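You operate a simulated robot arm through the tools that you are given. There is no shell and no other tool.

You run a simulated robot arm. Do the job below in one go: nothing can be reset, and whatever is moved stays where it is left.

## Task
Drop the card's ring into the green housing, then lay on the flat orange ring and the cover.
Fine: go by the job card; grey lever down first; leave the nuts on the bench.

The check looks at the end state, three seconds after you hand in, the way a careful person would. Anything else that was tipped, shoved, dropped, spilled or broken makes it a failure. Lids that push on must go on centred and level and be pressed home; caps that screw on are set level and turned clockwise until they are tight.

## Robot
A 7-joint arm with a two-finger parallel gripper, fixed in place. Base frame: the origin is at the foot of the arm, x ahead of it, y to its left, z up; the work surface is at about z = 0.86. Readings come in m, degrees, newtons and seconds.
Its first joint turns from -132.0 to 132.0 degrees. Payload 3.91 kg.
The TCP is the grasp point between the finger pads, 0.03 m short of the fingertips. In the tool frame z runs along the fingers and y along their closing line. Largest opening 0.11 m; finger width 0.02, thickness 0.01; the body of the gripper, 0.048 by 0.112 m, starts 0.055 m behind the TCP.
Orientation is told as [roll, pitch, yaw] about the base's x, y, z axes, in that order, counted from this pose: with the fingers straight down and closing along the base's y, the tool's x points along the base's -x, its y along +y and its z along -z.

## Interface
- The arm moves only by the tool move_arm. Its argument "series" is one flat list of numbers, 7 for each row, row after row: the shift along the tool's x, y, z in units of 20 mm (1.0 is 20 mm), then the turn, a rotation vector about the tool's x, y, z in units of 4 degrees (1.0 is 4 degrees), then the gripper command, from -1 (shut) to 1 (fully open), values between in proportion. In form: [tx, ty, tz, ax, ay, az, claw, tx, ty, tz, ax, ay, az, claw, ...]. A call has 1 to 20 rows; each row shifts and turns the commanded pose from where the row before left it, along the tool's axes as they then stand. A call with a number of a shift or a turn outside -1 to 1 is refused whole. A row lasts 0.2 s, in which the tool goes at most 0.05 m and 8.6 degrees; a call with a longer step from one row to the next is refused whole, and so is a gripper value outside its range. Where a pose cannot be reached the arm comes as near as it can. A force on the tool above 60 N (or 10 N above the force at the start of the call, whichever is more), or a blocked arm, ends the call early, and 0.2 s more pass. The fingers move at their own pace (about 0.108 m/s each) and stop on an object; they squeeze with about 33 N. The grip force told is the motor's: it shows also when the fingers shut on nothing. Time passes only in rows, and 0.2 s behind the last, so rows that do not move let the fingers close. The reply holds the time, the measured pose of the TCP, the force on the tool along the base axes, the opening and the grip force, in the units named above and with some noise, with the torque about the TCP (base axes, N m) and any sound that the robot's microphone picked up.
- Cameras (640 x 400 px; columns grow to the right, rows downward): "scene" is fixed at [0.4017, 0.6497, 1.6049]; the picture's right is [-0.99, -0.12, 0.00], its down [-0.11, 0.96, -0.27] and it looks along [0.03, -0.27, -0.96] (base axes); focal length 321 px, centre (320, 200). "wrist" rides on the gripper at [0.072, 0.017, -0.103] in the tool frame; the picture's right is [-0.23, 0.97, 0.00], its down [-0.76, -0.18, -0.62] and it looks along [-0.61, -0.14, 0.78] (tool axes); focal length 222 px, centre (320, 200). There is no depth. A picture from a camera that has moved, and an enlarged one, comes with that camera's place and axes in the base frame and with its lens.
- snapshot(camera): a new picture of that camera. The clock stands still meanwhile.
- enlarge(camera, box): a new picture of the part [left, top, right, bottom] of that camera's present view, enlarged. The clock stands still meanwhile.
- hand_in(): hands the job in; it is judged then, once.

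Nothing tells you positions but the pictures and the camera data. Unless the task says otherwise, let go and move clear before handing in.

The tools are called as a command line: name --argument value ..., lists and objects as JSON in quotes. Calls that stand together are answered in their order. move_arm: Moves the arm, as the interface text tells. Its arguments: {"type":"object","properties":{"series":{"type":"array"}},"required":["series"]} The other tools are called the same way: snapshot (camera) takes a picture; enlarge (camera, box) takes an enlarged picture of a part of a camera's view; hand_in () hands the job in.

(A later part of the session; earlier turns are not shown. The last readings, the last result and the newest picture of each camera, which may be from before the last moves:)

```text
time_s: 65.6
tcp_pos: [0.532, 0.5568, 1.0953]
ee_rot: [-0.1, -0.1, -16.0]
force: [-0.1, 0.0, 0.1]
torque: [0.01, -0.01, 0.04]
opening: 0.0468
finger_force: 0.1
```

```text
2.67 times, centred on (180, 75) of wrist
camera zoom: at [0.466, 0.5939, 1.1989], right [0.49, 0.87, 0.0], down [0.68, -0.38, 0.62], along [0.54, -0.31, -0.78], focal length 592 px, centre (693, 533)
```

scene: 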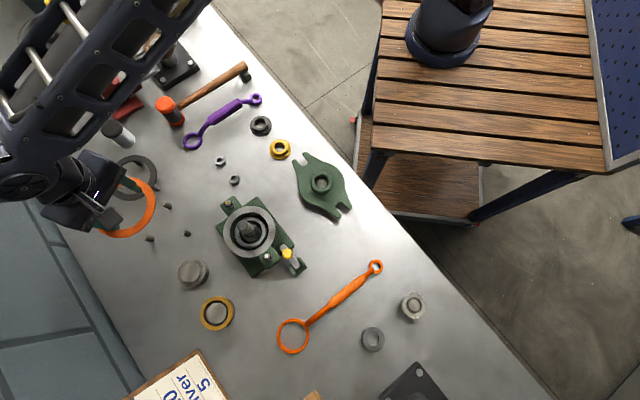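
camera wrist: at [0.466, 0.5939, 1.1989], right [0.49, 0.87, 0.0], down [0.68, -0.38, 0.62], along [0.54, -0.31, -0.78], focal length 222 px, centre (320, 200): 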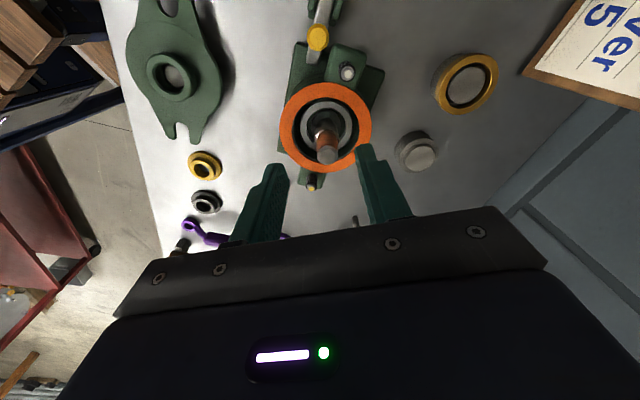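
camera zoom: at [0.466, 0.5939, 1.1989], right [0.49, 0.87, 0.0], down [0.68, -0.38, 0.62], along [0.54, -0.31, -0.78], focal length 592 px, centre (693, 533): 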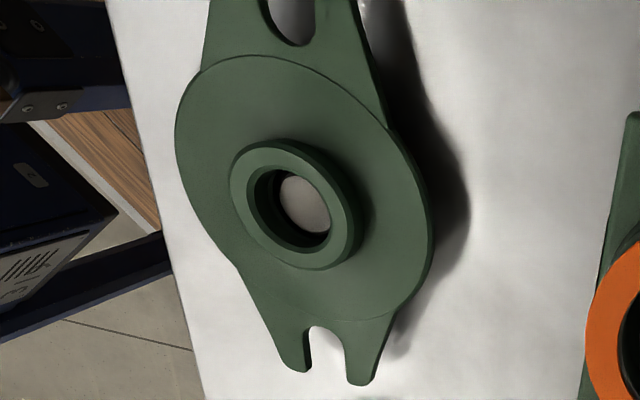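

The cover rests raised on the bench, its slotted ears already pointing nearly the same way as the two studs. I'll go above it for a closer look at the hub and any marks.

move_arm --series '[0.373, -0.956, 0.1, 0, 0, 0, 0.4, 0.373, -0.956, 0.1, 0, 0, 0, 0.4, 0.373, -0.956, 0.1, 0, 0, 0, 0.4, 0.373, -0.956, 0.1, 0, 0, 0, 0.4, 0.373, -0.956, 0.1, 0, 0, 0, 0.4, 0.373, -0.956, 0.1, 0, 0, 0, 0.4, 0.373, -0.956, 0.1, 0, 0, 0, 0.4, 0.373, -0.956, 0.1, 0, 0, 0, 0.4, 0.373, -0.956, 0.1, 0, 0, 0, 0.4, 0, 0, 0, 0, 0, 0, 0.4]'

snapshot --camera "wrist"

enlarge --camera "wrist" --box '[240, 50, 410, 210]'

enlarge --camera "scene" --box '[205, 190, 305, 280]'

```text
time_s: 67.8
tcp_pos: [0.4187, 0.4108, 1.0787]
ee_rot: [-0.2, 0.0, -16.1]
force: [0.2, 0.6, 0.5]
torque: [0.0, 0.01, 0.0]
opening: 0.0772
finger_force: 0.0
```

```text
taken
camera wrist: at [0.353, 0.4469, 1.1806], right [0.49, 0.87, 0.0], down [0.68, -0.38, 0.62], along [0.54, -0.3, -0.78], focal length 222 px, centre (320, 200)
```

wrist: 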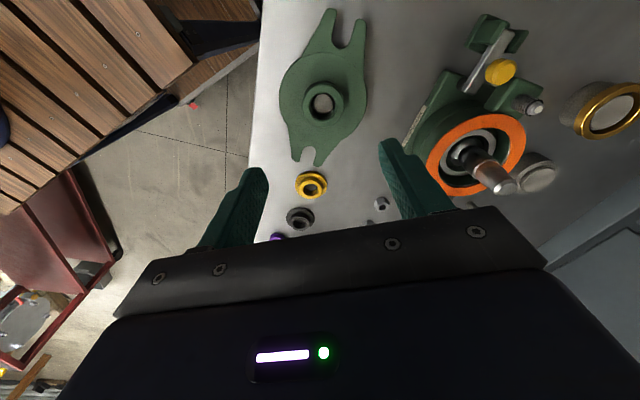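

```text
2.50 times, centred on (325, 130) of wrist
camera zoom: at [0.353, 0.4469, 1.1806], right [0.49, 0.87, 0.0], down [0.68, -0.38, 0.62], along [0.54, -0.3, -0.78], focal length 555 px, centre (308, 375)
```

zoom: 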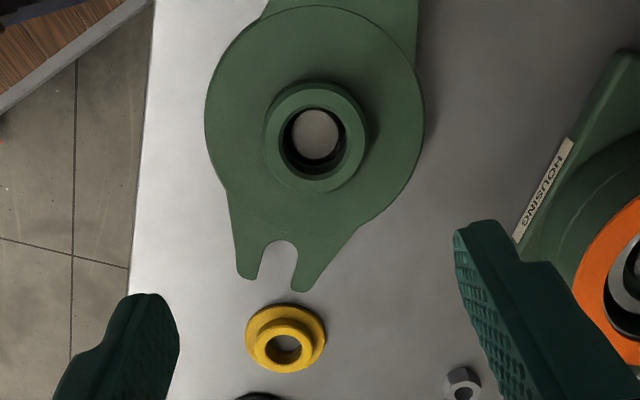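

```text
4.44 times, centred on (255, 235) of scene
camera zoom: at [0.4017, 0.6497, 1.6049], right [-0.99, -0.12, 0.0], down [-0.11, 0.96, -0.27], along [0.03, -0.27, -0.96], focal length 1428 px, centre (609, 44)
```

zoom: 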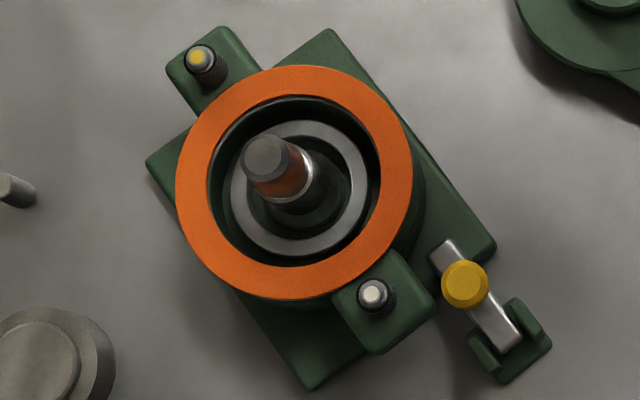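

The cover has a 50 mm hub to grip; there are no special marks on it. I'll turn the tool so that both ears and studs will be visible left and right in the wrist camera.

move_arm --series '[0, 0, 0, 0, 0, -0.97, 0.4, 0, 0, 0, 0, 0, -0.97, 0.4, 0, 0, 0, 0, 0, -0.97, 0.4, 0, 0, 0, 0, 0, -0.97, 0.4, 0, 0, 0, 0, 0, -0.97, 0.4, 0, 0, 0, 0, 0, -0.97, 0.4, 0, 0, 0, 0, 0, -0.97, 0.4, 0, 0, 0, 0, 0, -0.97, 0.4, 0, 0, 0, 0, 0, -0.97, 0.4, 0, 0, 0, 0, 0, -0.97, 0.4, 0, 0, 0, 0, 0, -0.97, 0.4, 0, 0, 0, 0, 0, -0.97, 0.4, 0, 0, 0, 0, 0, -0.97, 0.4, 0, 0, 0, 0, 0, -0.97, 0.4, 0, 0, 0, 0, 0, -0.97, 0.4, 0, 0, 0, 0, 0, -0.97, 0.4]'

snapshot --camera "wrist"

snapshot --camera "scene"

```text
time_s: 71.2
tcp_pos: [0.4186, 0.4097, 1.0771]
ee_rot: [-0.2, 0.0, 46.1]
force: [-1.0, 0.2, -1.0]
torque: [0.01, 0.0, -0.01]
opening: 0.0769
finger_force: 0.1
```

```text
taken
camera wrist: at [0.3553, 0.3703, 1.1803], right [-0.54, 0.84, 0.0], down [0.66, 0.43, 0.62], along [0.52, 0.34, -0.78], focal length 222 px, centre (320, 200)
```

wrist: 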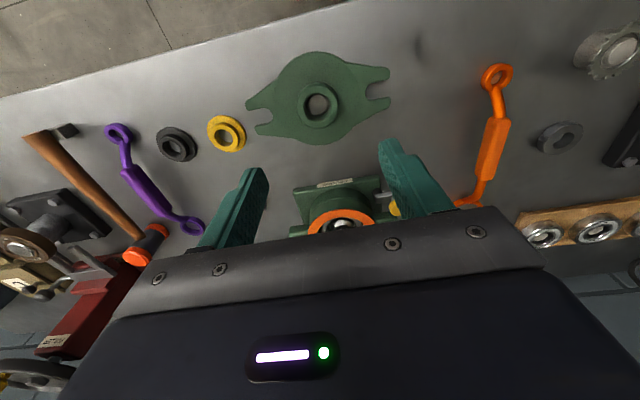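

```text
taken
```

scene: 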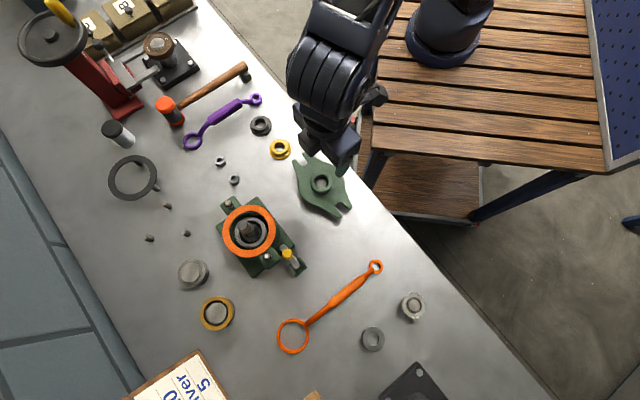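

enlarge --camera "wrist" --box '[230, 30, 410, 160]'

enlarge --camera "wrist" --box '[285, 70, 355, 135]'

```text
3.08 times, centred on (320, 95) of wrist
camera zoom: at [0.3553, 0.3703, 1.1803], right [-0.54, 0.84, 0.0], down [0.66, 0.43, 0.62], along [0.52, 0.34, -0.78], focal length 684 px, centre (320, 523)
```

zoom: 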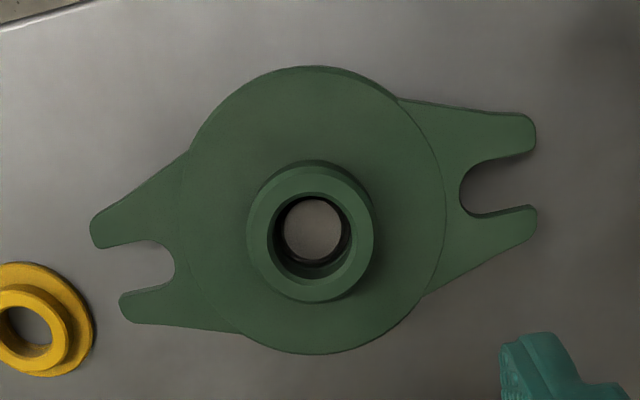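

```text
6.15 times, centred on (320, 102) of wrist
camera zoom: at [0.3553, 0.3703, 1.1803], right [-0.54, 0.84, 0.0], down [0.66, 0.43, 0.62], along [0.52, 0.34, -0.78], focal length 1367 px, centre (320, 800)
```

zoom: 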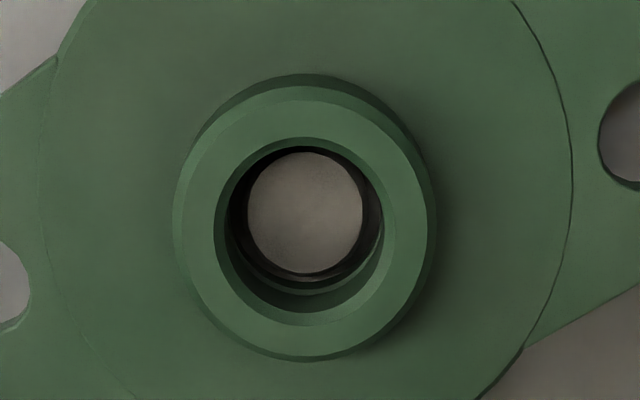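

Both ears are visible now; the cover centre is about 6 mm off the tool and its axis within a couple of degrees of the studs. I'll correct and come down partway over the hub.

move_arm --series '[-0.24, -0.185, 0, 0, 0, 0, 0.4, 0, 0, 1, 0, 0, 0, 0.4, 0, 0, 1, 0, 0, 0, 0.4, 0, 0, 1, 0, 0, 0, 0.4, 0, 0, 1, 0, 0, 0, 0.4, 0, 0, 1, 0, 0, 0, 0.4, 0, 0, 0.85, 0, 0, 0, 0.4, 0, 0, 0, 0, 0, 0, 0.4]'

enlarge --camera "wrist" --box '[200, 50, 440, 220]'

```text
time_s: 73.0
tcp_pos: [0.4249, 0.4113, 0.9604]
ee_rot: [-0.1, 0.2, 46.1]
force: [0.2, 0.4, 0.1]
torque: [-0.01, 0.0, 0.02]
opening: 0.0768
finger_force: 0.1
```

```text
2.35 times, centred on (320, 135) of wrist
camera zoom: at [0.3616, 0.3712, 1.0634], right [-0.54, 0.84, 0.0], down [0.66, 0.43, 0.62], along [0.52, 0.34, -0.78], focal length 523 px, centre (320, 353)
```

zoom: 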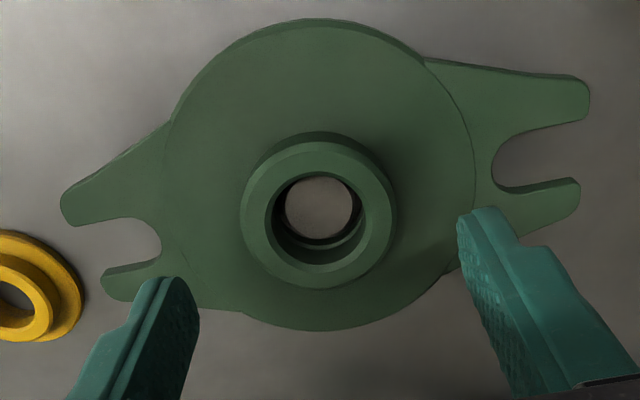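

The hub is centred between the fingers. I'll lower to just above the plate and grip the hub.

move_arm --series '[0, 0, 0.8, 0, 0, 0, 0.4, 0, 0, 0.8, 0, 0, 0, 0.4, 0, 0, 0.52, 0, 0, 0, 0.4, 0, 0, 0, 0, 0, 0, 0.4, 0, 0, 0, 0, 0, 0, -1, 0, 0, 0, 0, 0, 0, -1, 0, 0, 0, 0, 0, 0, -1, 0, 0, 0, 0, 0, 0, -1]'

enlarge --camera "wrist" --box '[180, 50, 460, 230]'

```text
time_s: 74.8
tcp_pos: [0.4244, 0.4117, 0.9188]
ee_rot: [-0.2, 0.0, 46.1]
force: [-3.6, 4.6, 20.9]
torque: [0.54, 0.39, 0.01]
opening: 0.0515
finger_force: 32.4
```

```text
2.22 times, centred on (320, 140) of wrist
camera zoom: at [0.3611, 0.3711, 1.0214], right [-0.54, 0.84, 0.0], down [0.66, 0.43, 0.62], along [0.52, 0.34, -0.78], focal length 494 px, centre (320, 333)
```

zoom: 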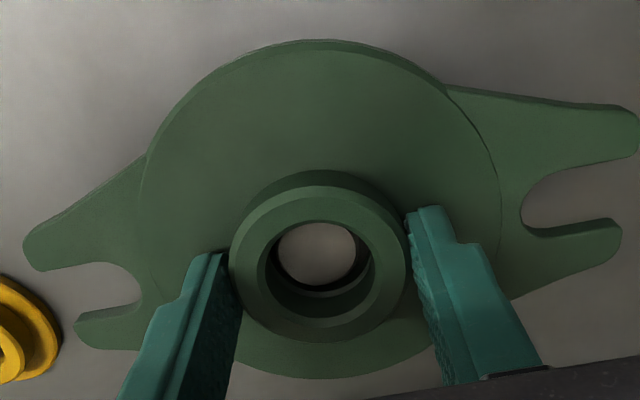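

The fingertips press on the plate a little (21 N). I'll reopen, rise 2.5 mm and grip again so the cover hangs level.

move_arm --series '[0, 0, 0, 0, 0, 0, 0.2, 0, 0, 0, 0, 0, 0, 0.2, 0, 0, -0.125, 0, 0, 0, 0.2, 0, 0, 0, 0, 0, 0, 0.2]'

move_arm --series '[0, 0, 0, 0, 0, 0, -1, 0, 0, 0, 0, 0, 0, -1, 0, 0, 0, 0, 0, 0, -1, 0, 0, 0, 0, 0, 0, -1]'

```text
time_s: 75.8
tcp_pos: [0.4241, 0.4113, 0.9201]
ee_rot: [-0.1, 0.2, 46.1]
force: [0.3, 0.0, -0.1]
torque: [-0.01, 0.01, 0.01]
opening: 0.066
finger_force: 0.0
```

```text
time_s: 76.8
tcp_pos: [0.4251, 0.4107, 0.9203]
ee_rot: [-0.1, 0.1, 46.1]
force: [-1.1, 0.3, 0.5]
torque: [0.02, 0.11, 0.0]
opening: 0.0518
finger_force: 33.0
```

The grip is clean now. I'll lift a bit and check the cover hangs level.

move_arm --series '[0, 0, -0.3, 0, 0, 0, -1, 0, 0, -0.5, 0, 0, 0, -1, 0, 0, -0.7, 0, 0, 0, -1, 0, 0, -0.8, 0, 0, 0, -1, 0, 0, -0.8, 0, 0, 0, -1, 0, 0, 0, 0, 0, 0, -1]'

enlarge --camera "wrist" --box '[180, 50, 460, 230]'

enlarge --camera "scene" --box '[260, 120, 400, 240]'

```text
time_s: 78.2
tcp_pos: [0.4253, 0.4115, 0.9812]
ee_rot: [-0.1, 0.1, 46.1]
force: [0.3, 0.2, -7.0]
torque: [-0.02, 0.03, -0.02]
opening: 0.0517
finger_force: 33.2
```

```text
2.22 times, centred on (320, 140) of wrist
camera zoom: at [0.3615, 0.3712, 1.0855], right [-0.54, 0.84, 0.0], down [0.66, 0.43, 0.62], along [0.52, 0.34, -0.78], focal length 494 px, centre (320, 333)
```

zoom: 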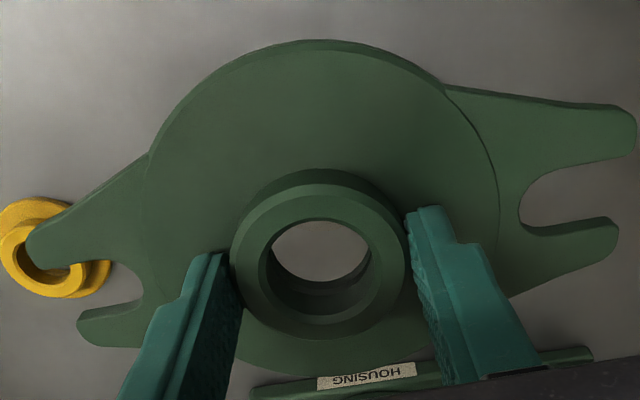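

```text
3.33 times, centred on (330, 180) of scene
camera zoom: at [0.4017, 0.6497, 1.6049], right [-0.99, -0.12, 0.0], down [-0.11, 0.96, -0.27], along [0.03, -0.27, -0.96], focal length 1071 px, centre (287, 267)
```

zoom: 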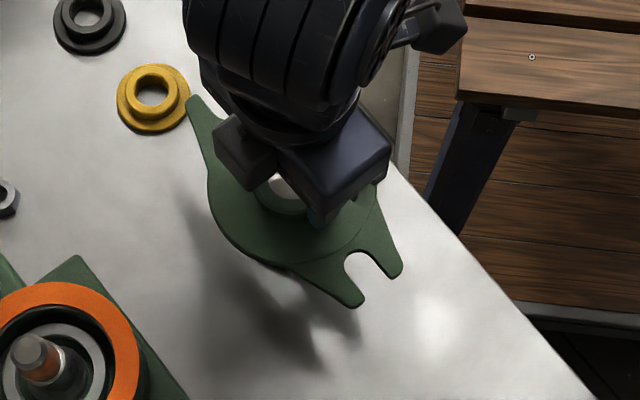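

The cover hangs level on the gripper (about 0.7 kg). I'll raise it well above the shaft height and then carry it toward the housing.

move_arm --series '[0, 0, -0.5, 0, 0, 0, -1, 0, 0, -0.8, 0, 0, 0, -1, 0, 0, -0.9, 0, 0, 0, -1, 0, 0, -0.9, 0, 0, 0, -1, 0, 0, -0.9, 0, 0, 0, -1, 0, 0, -0.9, 0, 0, 0, -1, 0, 0, -0.3, 0, 0, 0, -1, 0, 0, 0, 0, 0, 0, -1]'

snapshot --camera "scene"

enlarge --camera "wrist" --box '[180, 50, 460, 230]'

```text
time_s: 80.0
tcp_pos: [0.4263, 0.4123, 1.0847]
ee_rot: [-0.1, 0.1, 46.1]
force: [-0.1, -0.4, -7.2]
torque: [-0.02, 0.01, 0.01]
opening: 0.0519
finger_force: 33.2
```

```text
taken
```

scene: 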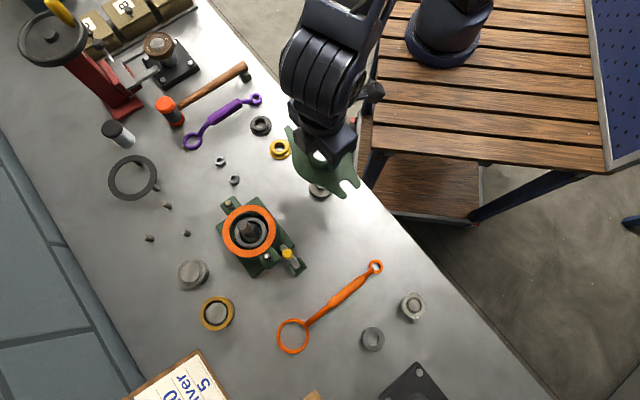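

```text
2.22 times, centred on (320, 140) of wrist
camera zoom: at [0.3619, 0.3713, 1.189], right [-0.54, 0.84, 0.0], down [0.66, 0.43, 0.62], along [0.52, 0.34, -0.78], focal length 494 px, centre (320, 333)
```

zoom: 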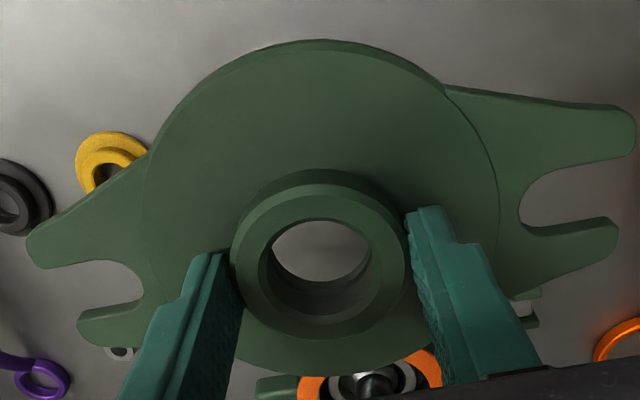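

The cover's stand stayed on the bench. I'll carry the cover over the housing at this height.

move_arm --series '[-0.4, -0.005, 0, 0, 0, 0, -1, -0.7, -0.009, 0, 0, 0, 0, -1, -0.85, -0.01, 0, 0, 0, 0, -1, -0.85, -0.01, 0, 0, 0, 0, -1, -0.85, -0.01, 0, 0, 0, 0, -1, -0.85, -0.01, 0, 0, 0, 0, -1, -0.85, -0.01, 0, 0, 0, 0, -1, -0.85, -0.01, 0, 0, 0, 0, -1, -0.85, -0.01, 0, 0, 0, 0, -1, -0.85, -0.01, 0, 0, 0, 0, -1, -0.8, -0.01, 0, 0, 0, 0, -1, -0.5, -0.01, 0, 0, 0, 0, -1, -0.4, -0.005, 0, 0, 0, 0, -1, 0, 0, 0, 0, 0, 0, -1]'

snapshot --camera "wrist"

enlarge --camera "wrist" --box '[180, 30, 460, 230]'

enlarge --camera "scene" --box '[180, 170, 330, 300]'

```text
time_s: 83.0
tcp_pos: [0.5609, 0.5479, 1.0863]
ee_rot: [-0.1, 0.1, 46.1]
force: [0.3, 0.1, -6.9]
torque: [-0.01, 0.02, -0.01]
opening: 0.052
finger_force: 33.0
```

```text
taken
camera wrist: at [0.4971, 0.5078, 1.1894], right [-0.54, 0.84, 0.0], down [0.66, 0.43, 0.62], along [0.52, 0.34, -0.78], focal length 222 px, centre (320, 200)
```

wrist: 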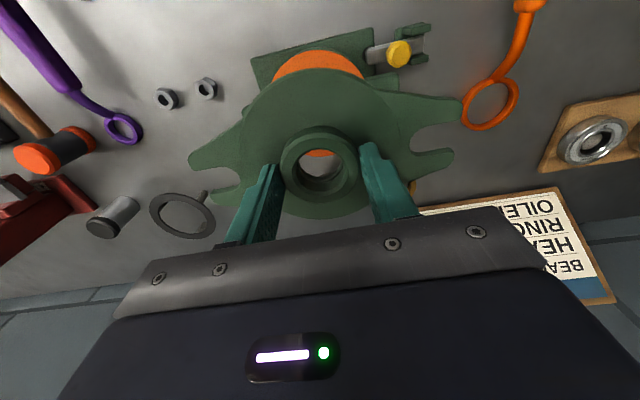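

```text
2.00 times, centred on (320, 130) of wrist
camera zoom: at [0.4971, 0.5078, 1.1894], right [-0.54, 0.84, 0.0], down [0.66, 0.43, 0.62], along [0.52, 0.34, -0.78], focal length 444 px, centre (320, 340)
```

zoom: 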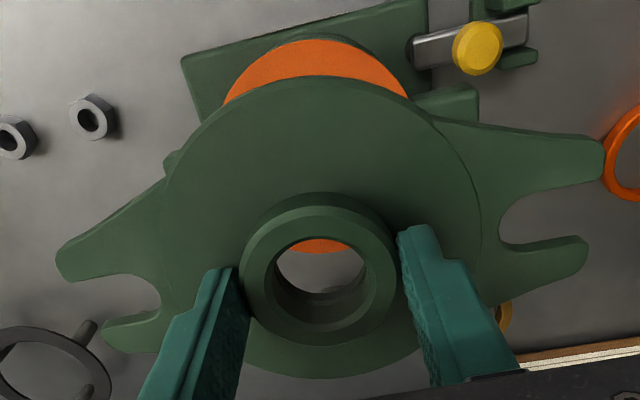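

```text
3.08 times, centred on (255, 235) of scene
camera zoom: at [0.4017, 0.6497, 1.6049], right [-0.99, -0.12, 0.0], down [-0.11, 0.96, -0.27], along [0.03, -0.27, -0.96], focal length 989 px, centre (520, 92)
```

zoom: 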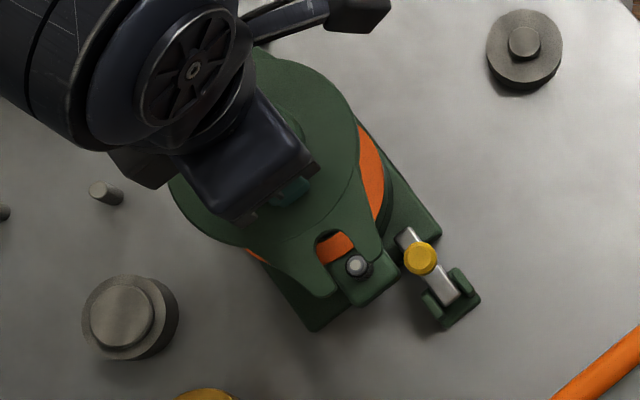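

The cover is over the housing, within about 1–2 mm, with its axis about 2° off the studs' axis. I'll correct the small offset and yaw and lower until the plate is just above the shaft tip.

move_arm --series '[-0.058, -0.013, 0, 0, 0, 0.25, -1, 0, 0, 0.5, 0, 0, 0.2, -1, 0, 0, 0.7, 0, 0, 0, -1, 0, 0, 0.6, 0, 0, 0, -1, 0, 0, 0.2, 0, 0, 0, -1, 0, 0, 0, 0, 0, 0, -1]'

enlarge --camera "wrist" --box '[180, 30, 460, 230]'

enlarge --camera "wrist" --box '[270, 110, 370, 200]'

enlarge --camera "scene" --box '[200, 180, 310, 290]'

```text
time_s: 84.4
tcp_pos: [0.5611, 0.5483, 1.0464]
ee_rot: [-0.2, 0.2, 44.3]
force: [0.4, -0.1, -7.9]
torque: [0.05, 0.02, -0.01]
opening: 0.0517
finger_force: 32.8
```

```text
2.00 times, centred on (320, 130) of wrist
camera zoom: at [0.4971, 0.5104, 1.1491], right [-0.52, 0.86, 0.0], down [0.67, 0.41, 0.62], along [0.53, 0.32, -0.78], focal length 444 px, centre (320, 340)
```

zoom: 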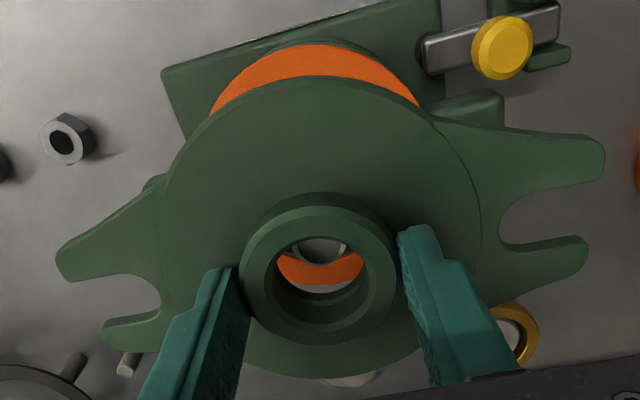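

```text
4.44 times, centred on (320, 155) of wrist
camera zoom: at [0.4971, 0.5104, 1.1491], right [-0.52, 0.86, 0.0], down [0.67, 0.41, 0.62], along [0.53, 0.32, -0.78], focal length 987 px, centre (320, 400)
```

zoom: 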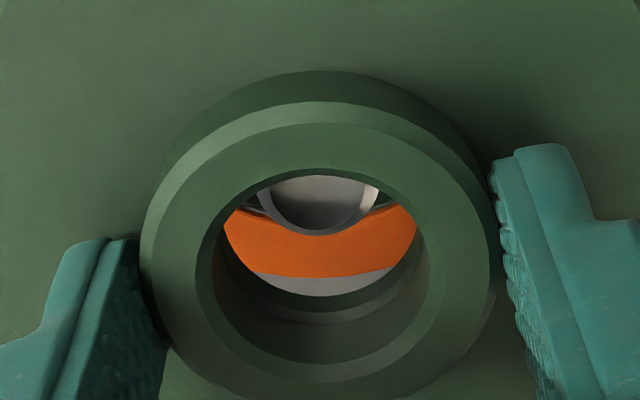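

```text
3.64 times, centred on (255, 235) of scene
camera zoom: at [0.4017, 0.6497, 1.6049], right [-0.99, -0.12, 0.0], down [-0.11, 0.96, -0.27], along [0.03, -0.27, -0.96], focal length 1169 px, centre (556, 73)
```

zoom: 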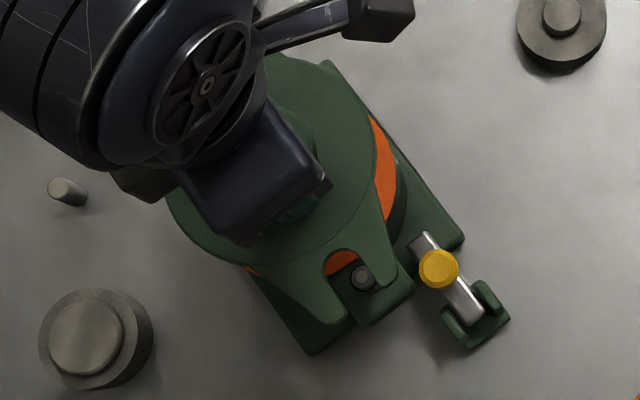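

The shaft tip shows centred through the hub hole. I'll check the near stud against its slot in the scene view before lowering over the studs.

enlarge --camera "scene" --box '[255, 235, 295, 275]'

enlarge --camera "wrist" --box '[200, 130, 300, 210]'

enlarge --camera "wrist" --box '[380, 70, 480, 170]'

```text
10.00 times, centred on (275, 255) of scene
camera zoom: at [0.4017, 0.6497, 1.6049], right [-0.99, -0.12, 0.0], down [-0.11, 0.96, -0.27], along [0.03, -0.27, -0.96], focal length 3214 px, centre (770, -350)
```

zoom: 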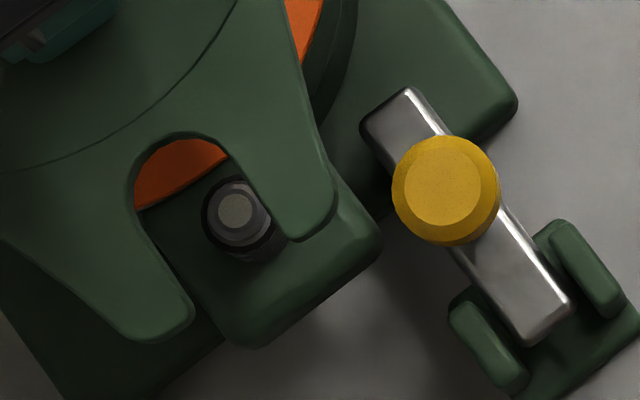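

```text
5.00 times, centred on (250, 170) of wrist
camera zoom: at [0.4971, 0.5104, 1.1491], right [-0.52, 0.86, 0.0], down [0.67, 0.41, 0.62], along [0.53, 0.32, -0.78], focal length 1111 px, centre (670, 350)
```

zoom: 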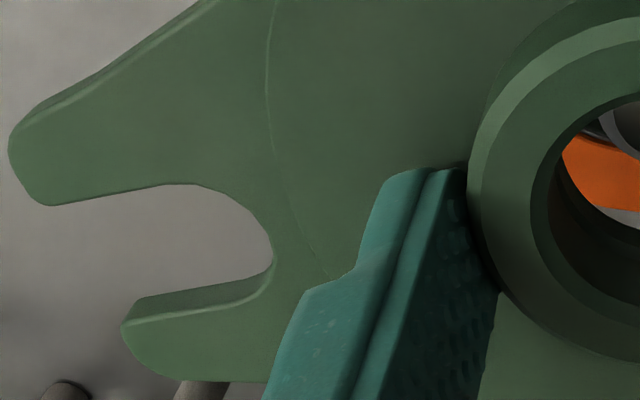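

```text
4.00 times, centred on (430, 120) of wrist
camera zoom: at [0.4971, 0.5104, 1.1491], right [-0.52, 0.86, 0.0], down [0.67, 0.41, 0.62], along [0.53, 0.32, -0.78], focal length 888 px, centre (-120, 520)
```

zoom: 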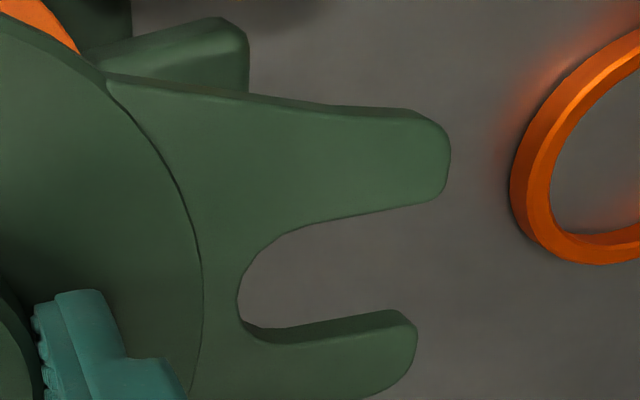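

The near stud sits inside its slot with about 2 mm sideways offset, so I'll turn back 0.8° and lower to just above the stud tips, then check both slots.

move_arm --series '[0, 0, 0.5, 0, 0, -0.2, -1, 0, 0, 0.6, 0, 0, 0, -1, 0, 0, 0.5, 0, 0, 0, -1, 0, 0, 0.2, 0, 0, 0, -1, 0, 0, 0, 0, 0, 0, -1]'

enlarge --camera "wrist" --box '[180, 30, 460, 230]'

enlarge --camera "wrist" --box '[200, 130, 300, 210]'

enlarge --camera "wrist" --box '[380, 70, 480, 170]'

enlarge --camera "scene" --box '[255, 235, 295, 275]'

```text
time_s: 85.6
tcp_pos: [0.5611, 0.5479, 1.0097]
ee_rot: [-0.1, 0.1, 45.1]
force: [0.1, 0.7, -7.3]
torque: [-0.03, 0.01, 0.02]
opening: 0.0518
finger_force: 33.2
```

```text
2.00 times, centred on (320, 130) of wrist
camera zoom: at [0.4973, 0.5095, 1.1133], right [-0.53, 0.85, 0.0], down [0.66, 0.41, 0.62], along [0.53, 0.33, -0.78], focal length 444 px, centre (320, 340)
```

zoom: 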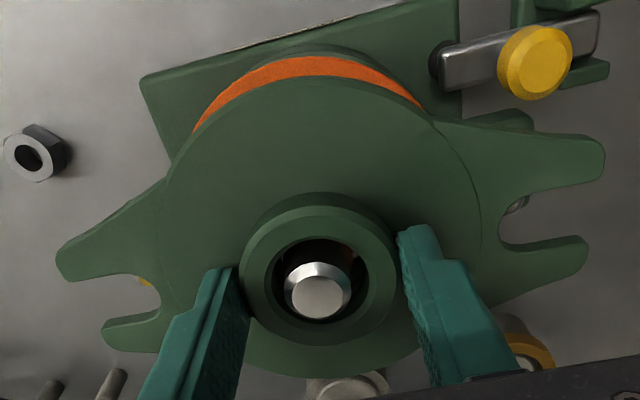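

```text
5.00 times, centred on (250, 170) of wrist
camera zoom: at [0.4973, 0.5095, 1.1133], right [-0.53, 0.85, 0.0], down [0.66, 0.41, 0.62], along [0.53, 0.33, -0.78], focal length 1111 px, centre (670, 350)
```

zoom: 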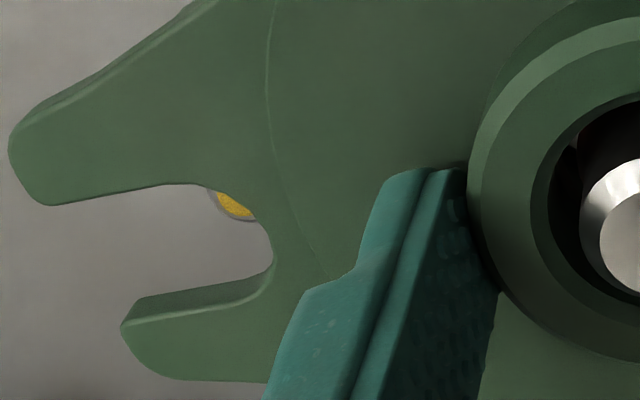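

```text
4.00 times, centred on (430, 120) of wrist
camera zoom: at [0.4973, 0.5095, 1.1133], right [-0.53, 0.85, 0.0], down [0.66, 0.41, 0.62], along [0.53, 0.33, -0.78], focal length 888 px, centre (-120, 520)
```

zoom: 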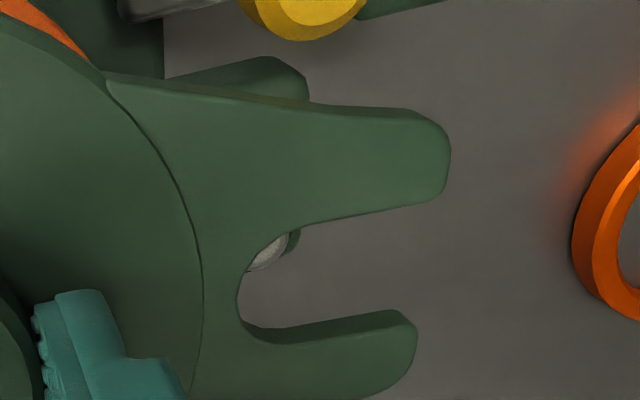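

```text
10.00 times, centred on (275, 255) of scene
camera zoom: at [0.4017, 0.6497, 1.6049], right [-0.99, -0.12, 0.0], down [-0.11, 0.96, -0.27], along [0.03, -0.27, -0.96], focal length 3214 px, centre (770, -350)
```

zoom: 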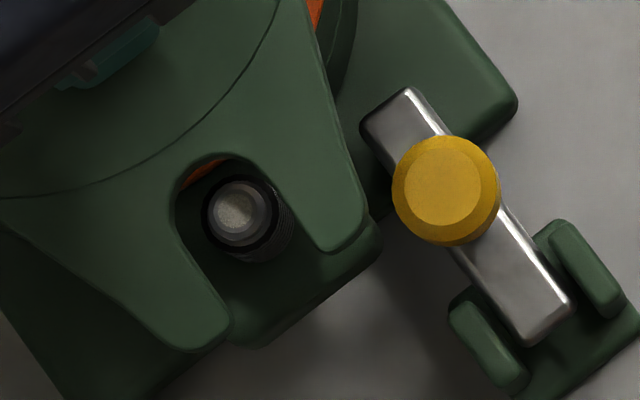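

Both studs line up inside their slots and the shaft is centred in the hub. I'll lower slowly toward the orange ring, watching the force.

move_arm --series '[0, 0, 0.3, 0, 0, 0, -1, 0, 0, 0.3, 0, 0, 0, -1, 0, 0, 0.3, 0, 0, 0, -1, 0, 0, 0, 0, 0, 0, -1]'

enlarge --camera "wrist" --box '[180, 30, 460, 230]'

enlarge --camera "scene" --box '[200, 190, 310, 290]'

```text
time_s: 86.6
tcp_pos: [0.5616, 0.5481, 0.9937]
ee_rot: [-0.1, 0.1, 45.1]
force: [-0.3, 0.4, 6.0]
torque: [-0.56, -0.73, 0.0]
opening: 0.0515
finger_force: 33.4
```

```text
2.00 times, centred on (320, 130) of wrist
camera zoom: at [0.4971, 0.5093, 1.0963], right [-0.53, 0.85, 0.0], down [0.66, 0.41, 0.62], along [0.53, 0.33, -0.78], focal length 444 px, centre (320, 340)
```

zoom: 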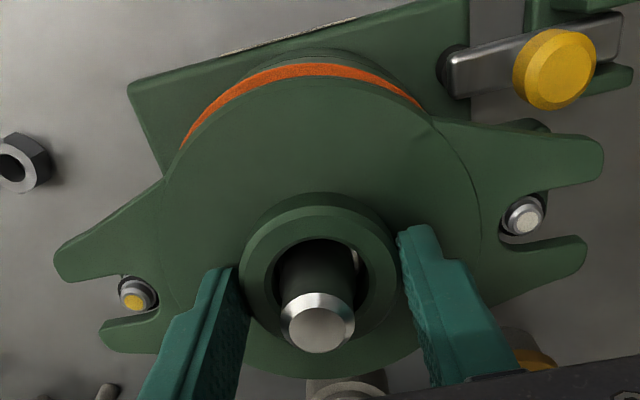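

```text
4.00 times, centred on (255, 240) of scene
camera zoom: at [0.4017, 0.6497, 1.6049], right [-0.99, -0.12, 0.0], down [-0.11, 0.96, -0.27], along [0.03, -0.27, -0.96], focal length 1286 px, centre (580, 40)
```

zoom: 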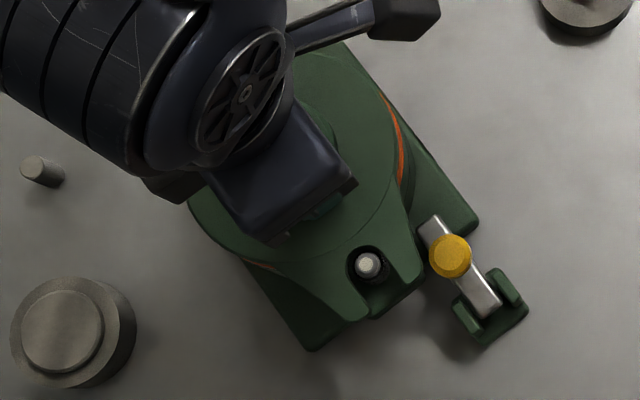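

I feel a light contact (about 13 N) on the side of the far stud. I'll look closely at both slots before going on.

enlarge --camera "wrist" --box '[205, 145, 275, 205]'

enlarge --camera "wrist" --box '[390, 90, 460, 160]'

enlarge --camera "wrist" --box '[265, 110, 375, 200]'

enlarge --camera "scene" --box '[255, 230, 300, 275]'

```text
6.67 times, centred on (240, 175) of wrist
camera zoom: at [0.4971, 0.5093, 1.0963], right [-0.53, 0.85, 0.0], down [0.66, 0.41, 0.62], along [0.53, 0.33, -0.78], focal length 1481 px, centre (853, 367)
```

zoom: 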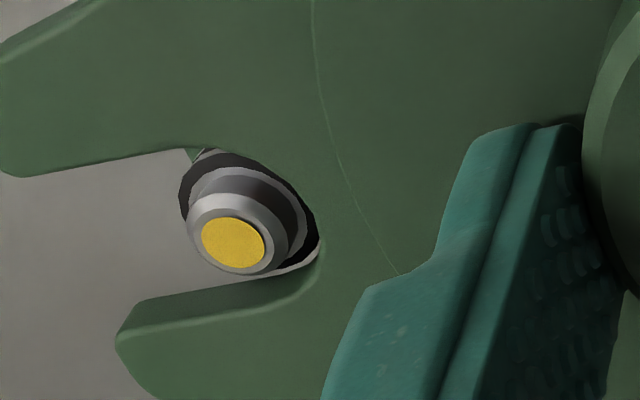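

```text
5.71 times, centred on (425, 125) of wrist
camera zoom: at [0.4971, 0.5093, 1.0963], right [-0.53, 0.85, 0.0], down [0.66, 0.41, 0.62], along [0.53, 0.33, -0.78], focal length 1269 px, centre (-280, 629)
```

zoom: 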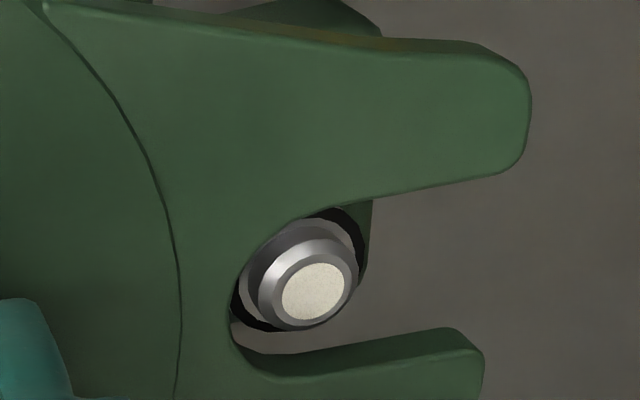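

```text
4.44 times, centred on (320, 155) of wrist
camera zoom: at [0.4971, 0.5093, 1.0963], right [-0.53, 0.85, 0.0], down [0.66, 0.41, 0.62], along [0.53, 0.33, -0.78], focal length 987 px, centre (320, 400)
```

zoom: 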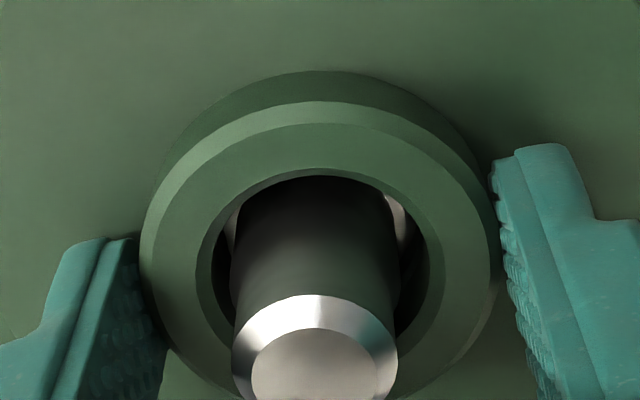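

```text
8.89 times, centred on (278, 252) of scene
camera zoom: at [0.4017, 0.6497, 1.6049], right [-0.99, -0.12, 0.0], down [-0.11, 0.96, -0.27], along [0.03, -0.27, -0.96], focal length 2857 px, centre (698, -267)
```

zoom: 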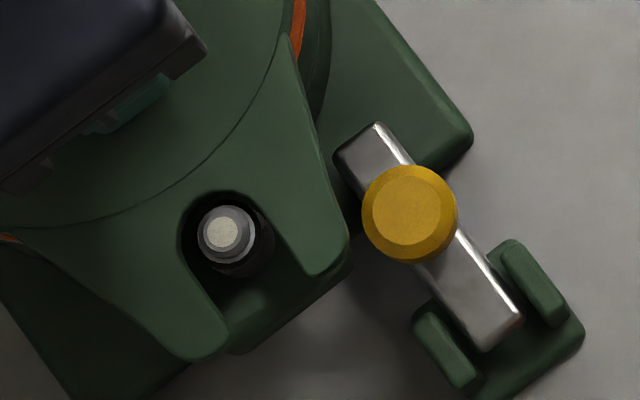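

The studs and shaft sit clear within their slots and bore. I'll look at the gap between the cover's edge and the orange ring.

enlarge --camera "wrist" --box '[240, 35, 390, 115]'

enlarge --camera "scene" --box '[255, 195, 295, 235]'

enlarge --camera "scene" --box '[235, 230, 295, 280]'

```text
4.27 times, centred on (315, 75) of wrist
camera zoom: at [0.4971, 0.5093, 1.0963], right [-0.53, 0.85, 0.0], down [0.66, 0.41, 0.62], along [0.53, 0.33, -0.78], focal length 948 px, centre (341, 733)
```

zoom: 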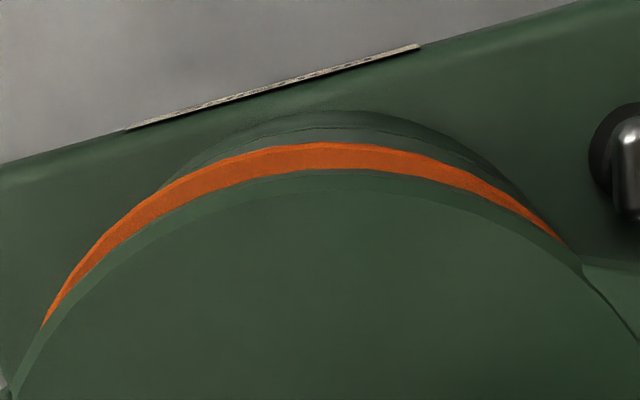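

```text
10.00 times, centred on (275, 215) of scene
camera zoom: at [0.4017, 0.6497, 1.6049], right [-0.99, -0.12, 0.0], down [-0.11, 0.96, -0.27], along [0.03, -0.27, -0.96], focal length 3214 px, centre (770, 50)
```

zoom: 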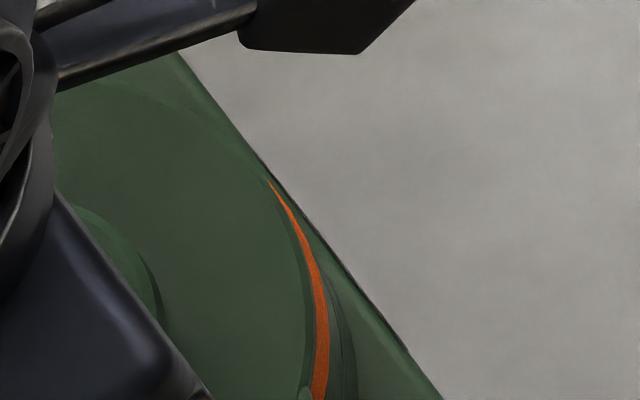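

```text
8.00 times, centred on (265, 255) of scene
camera zoom: at [0.4017, 0.6497, 1.6049], right [-0.99, -0.12, 0.0], down [-0.11, 0.96, -0.27], along [0.03, -0.27, -0.96], focal length 2571 px, centre (760, -240)
```

zoom: 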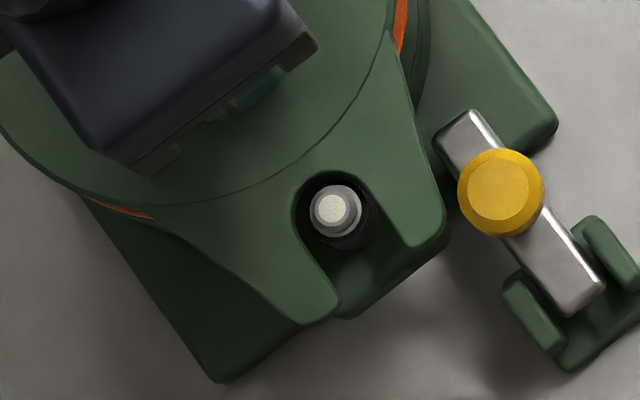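

The slots are a close fit on the 16 mm threaded part of the studs, and the far ear is touching the outer side of its stud. I'll lift 5 mm, shift 1 mm and turn 0.5°, then lower again.

move_arm --series '[0, 0, -0.25, 0, 0, 0, -1, -0.049, -0.011, 0, 0, 0, 0.125, -1, 0, 0, 0, 0, 0, 0, -1, 0, 0, 0.15, 0, 0, 0, -1, 0, 0, 0.1, 0, 0, 0, -1, 0, 0, 0, 0, 0, 0, -1]'

enlarge --camera "wrist" --box '[205, 145, 275, 205]'

enlarge --camera "wrist" --box '[390, 90, 460, 160]'

```text
time_s: 88.0
tcp_pos: [0.5623, 0.5495, 0.9927]
ee_rot: [-0.1, 0.0, 44.5]
force: [-1.2, -3.4, 6.4]
torque: [-0.7, -0.63, 0.04]
opening: 0.0516
finger_force: 32.7
```

```text
6.67 times, centred on (240, 175) of wrist
camera zoom: at [0.4974, 0.5105, 1.0961], right [-0.52, 0.85, 0.0], down [0.67, 0.41, 0.62], along [0.53, 0.32, -0.78], focal length 1481 px, centre (853, 367)
```

zoom: 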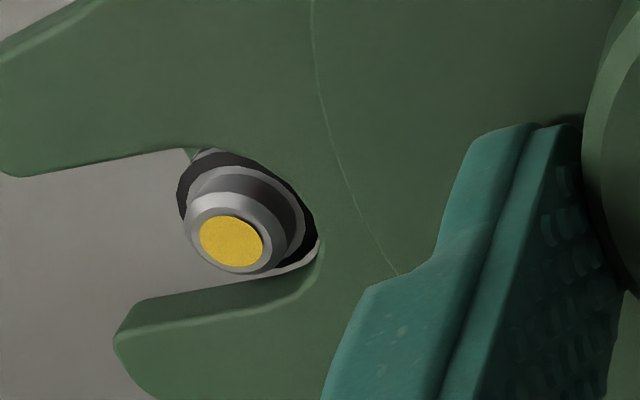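

```text
5.71 times, centred on (425, 125) of wrist
camera zoom: at [0.4974, 0.5105, 1.0961], right [-0.52, 0.85, 0.0], down [0.67, 0.41, 0.62], along [0.53, 0.32, -0.78], focal length 1269 px, centre (-280, 629)
```

zoom: 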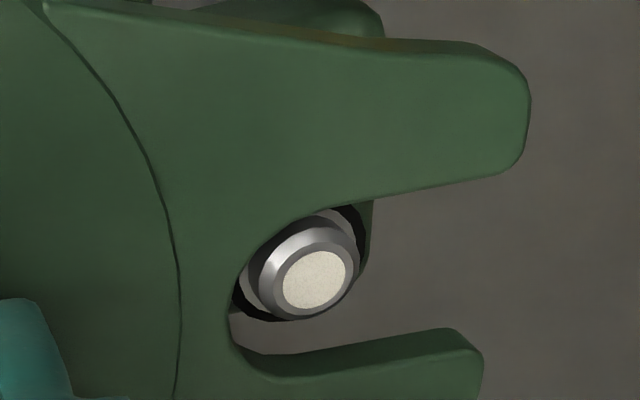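

Contact remains at the same place with some side force. I'll look at the hub and shaft closely to find which way the cover is off.

enlarge --camera "wrist" --box '[270, 110, 370, 200]'

enlarge --camera "wrist" --box '[240, 35, 390, 115]'

snapshot --camera "wrist"

```text
4.44 times, centred on (320, 155) of wrist
camera zoom: at [0.4974, 0.5105, 1.0961], right [-0.52, 0.85, 0.0], down [0.67, 0.41, 0.62], along [0.53, 0.32, -0.78], focal length 987 px, centre (320, 400)
```

zoom: 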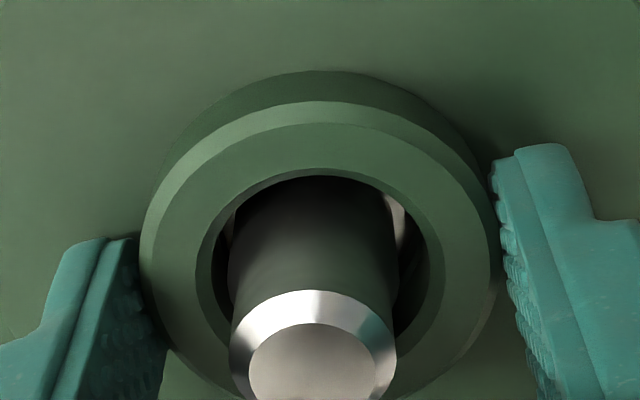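

```text
4.27 times, centred on (315, 75) of wrist
camera zoom: at [0.4974, 0.5105, 1.0961], right [-0.52, 0.85, 0.0], down [0.67, 0.41, 0.62], along [0.53, 0.32, -0.78], focal length 948 px, centre (341, 733)
```

zoom: 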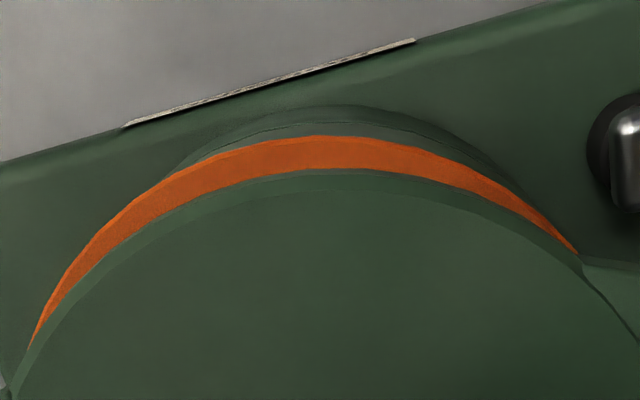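

```text
taken
camera wrist: at [0.4974, 0.5105, 1.0961], right [-0.52, 0.85, 0.0], down [0.67, 0.41, 0.62], along [0.53, 0.32, -0.78], focal length 222 px, centre (320, 200)
```

wrist: 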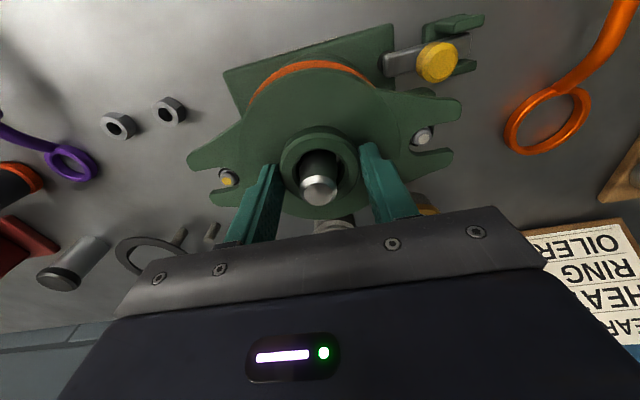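

enlarge --camera "scene" --box '[255, 230, 300, 275]'

enlarge --camera "scene" --box '[205, 185, 255, 235]'

```text
8.89 times, centred on (278, 252) of scene
camera zoom: at [0.4017, 0.6497, 1.6049], right [-0.99, -0.12, 0.0], down [-0.11, 0.96, -0.27], along [0.03, -0.27, -0.96], focal length 2857 px, centre (698, -267)
```

zoom: 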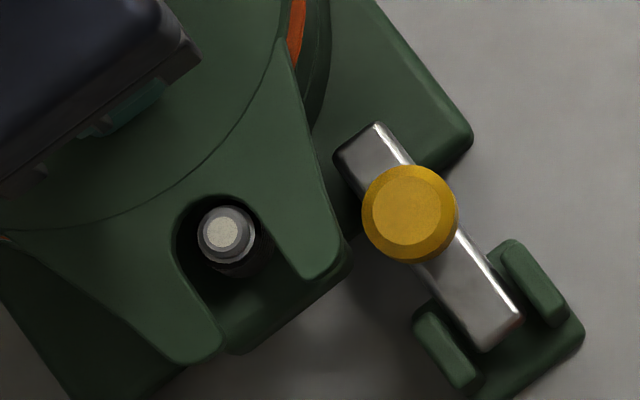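

```text
8.00 times, centred on (230, 210) of scene
camera zoom: at [0.4017, 0.6497, 1.6049], right [-0.99, -0.12, 0.0], down [-0.11, 0.96, -0.27], along [0.03, -0.27, -0.96], focal length 2571 px, centre (1040, 120)
```

zoom: 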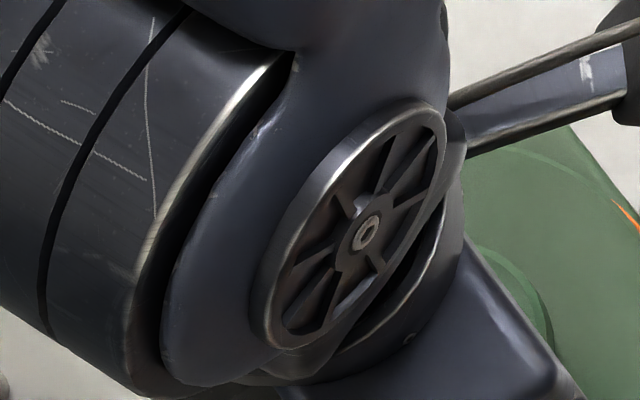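

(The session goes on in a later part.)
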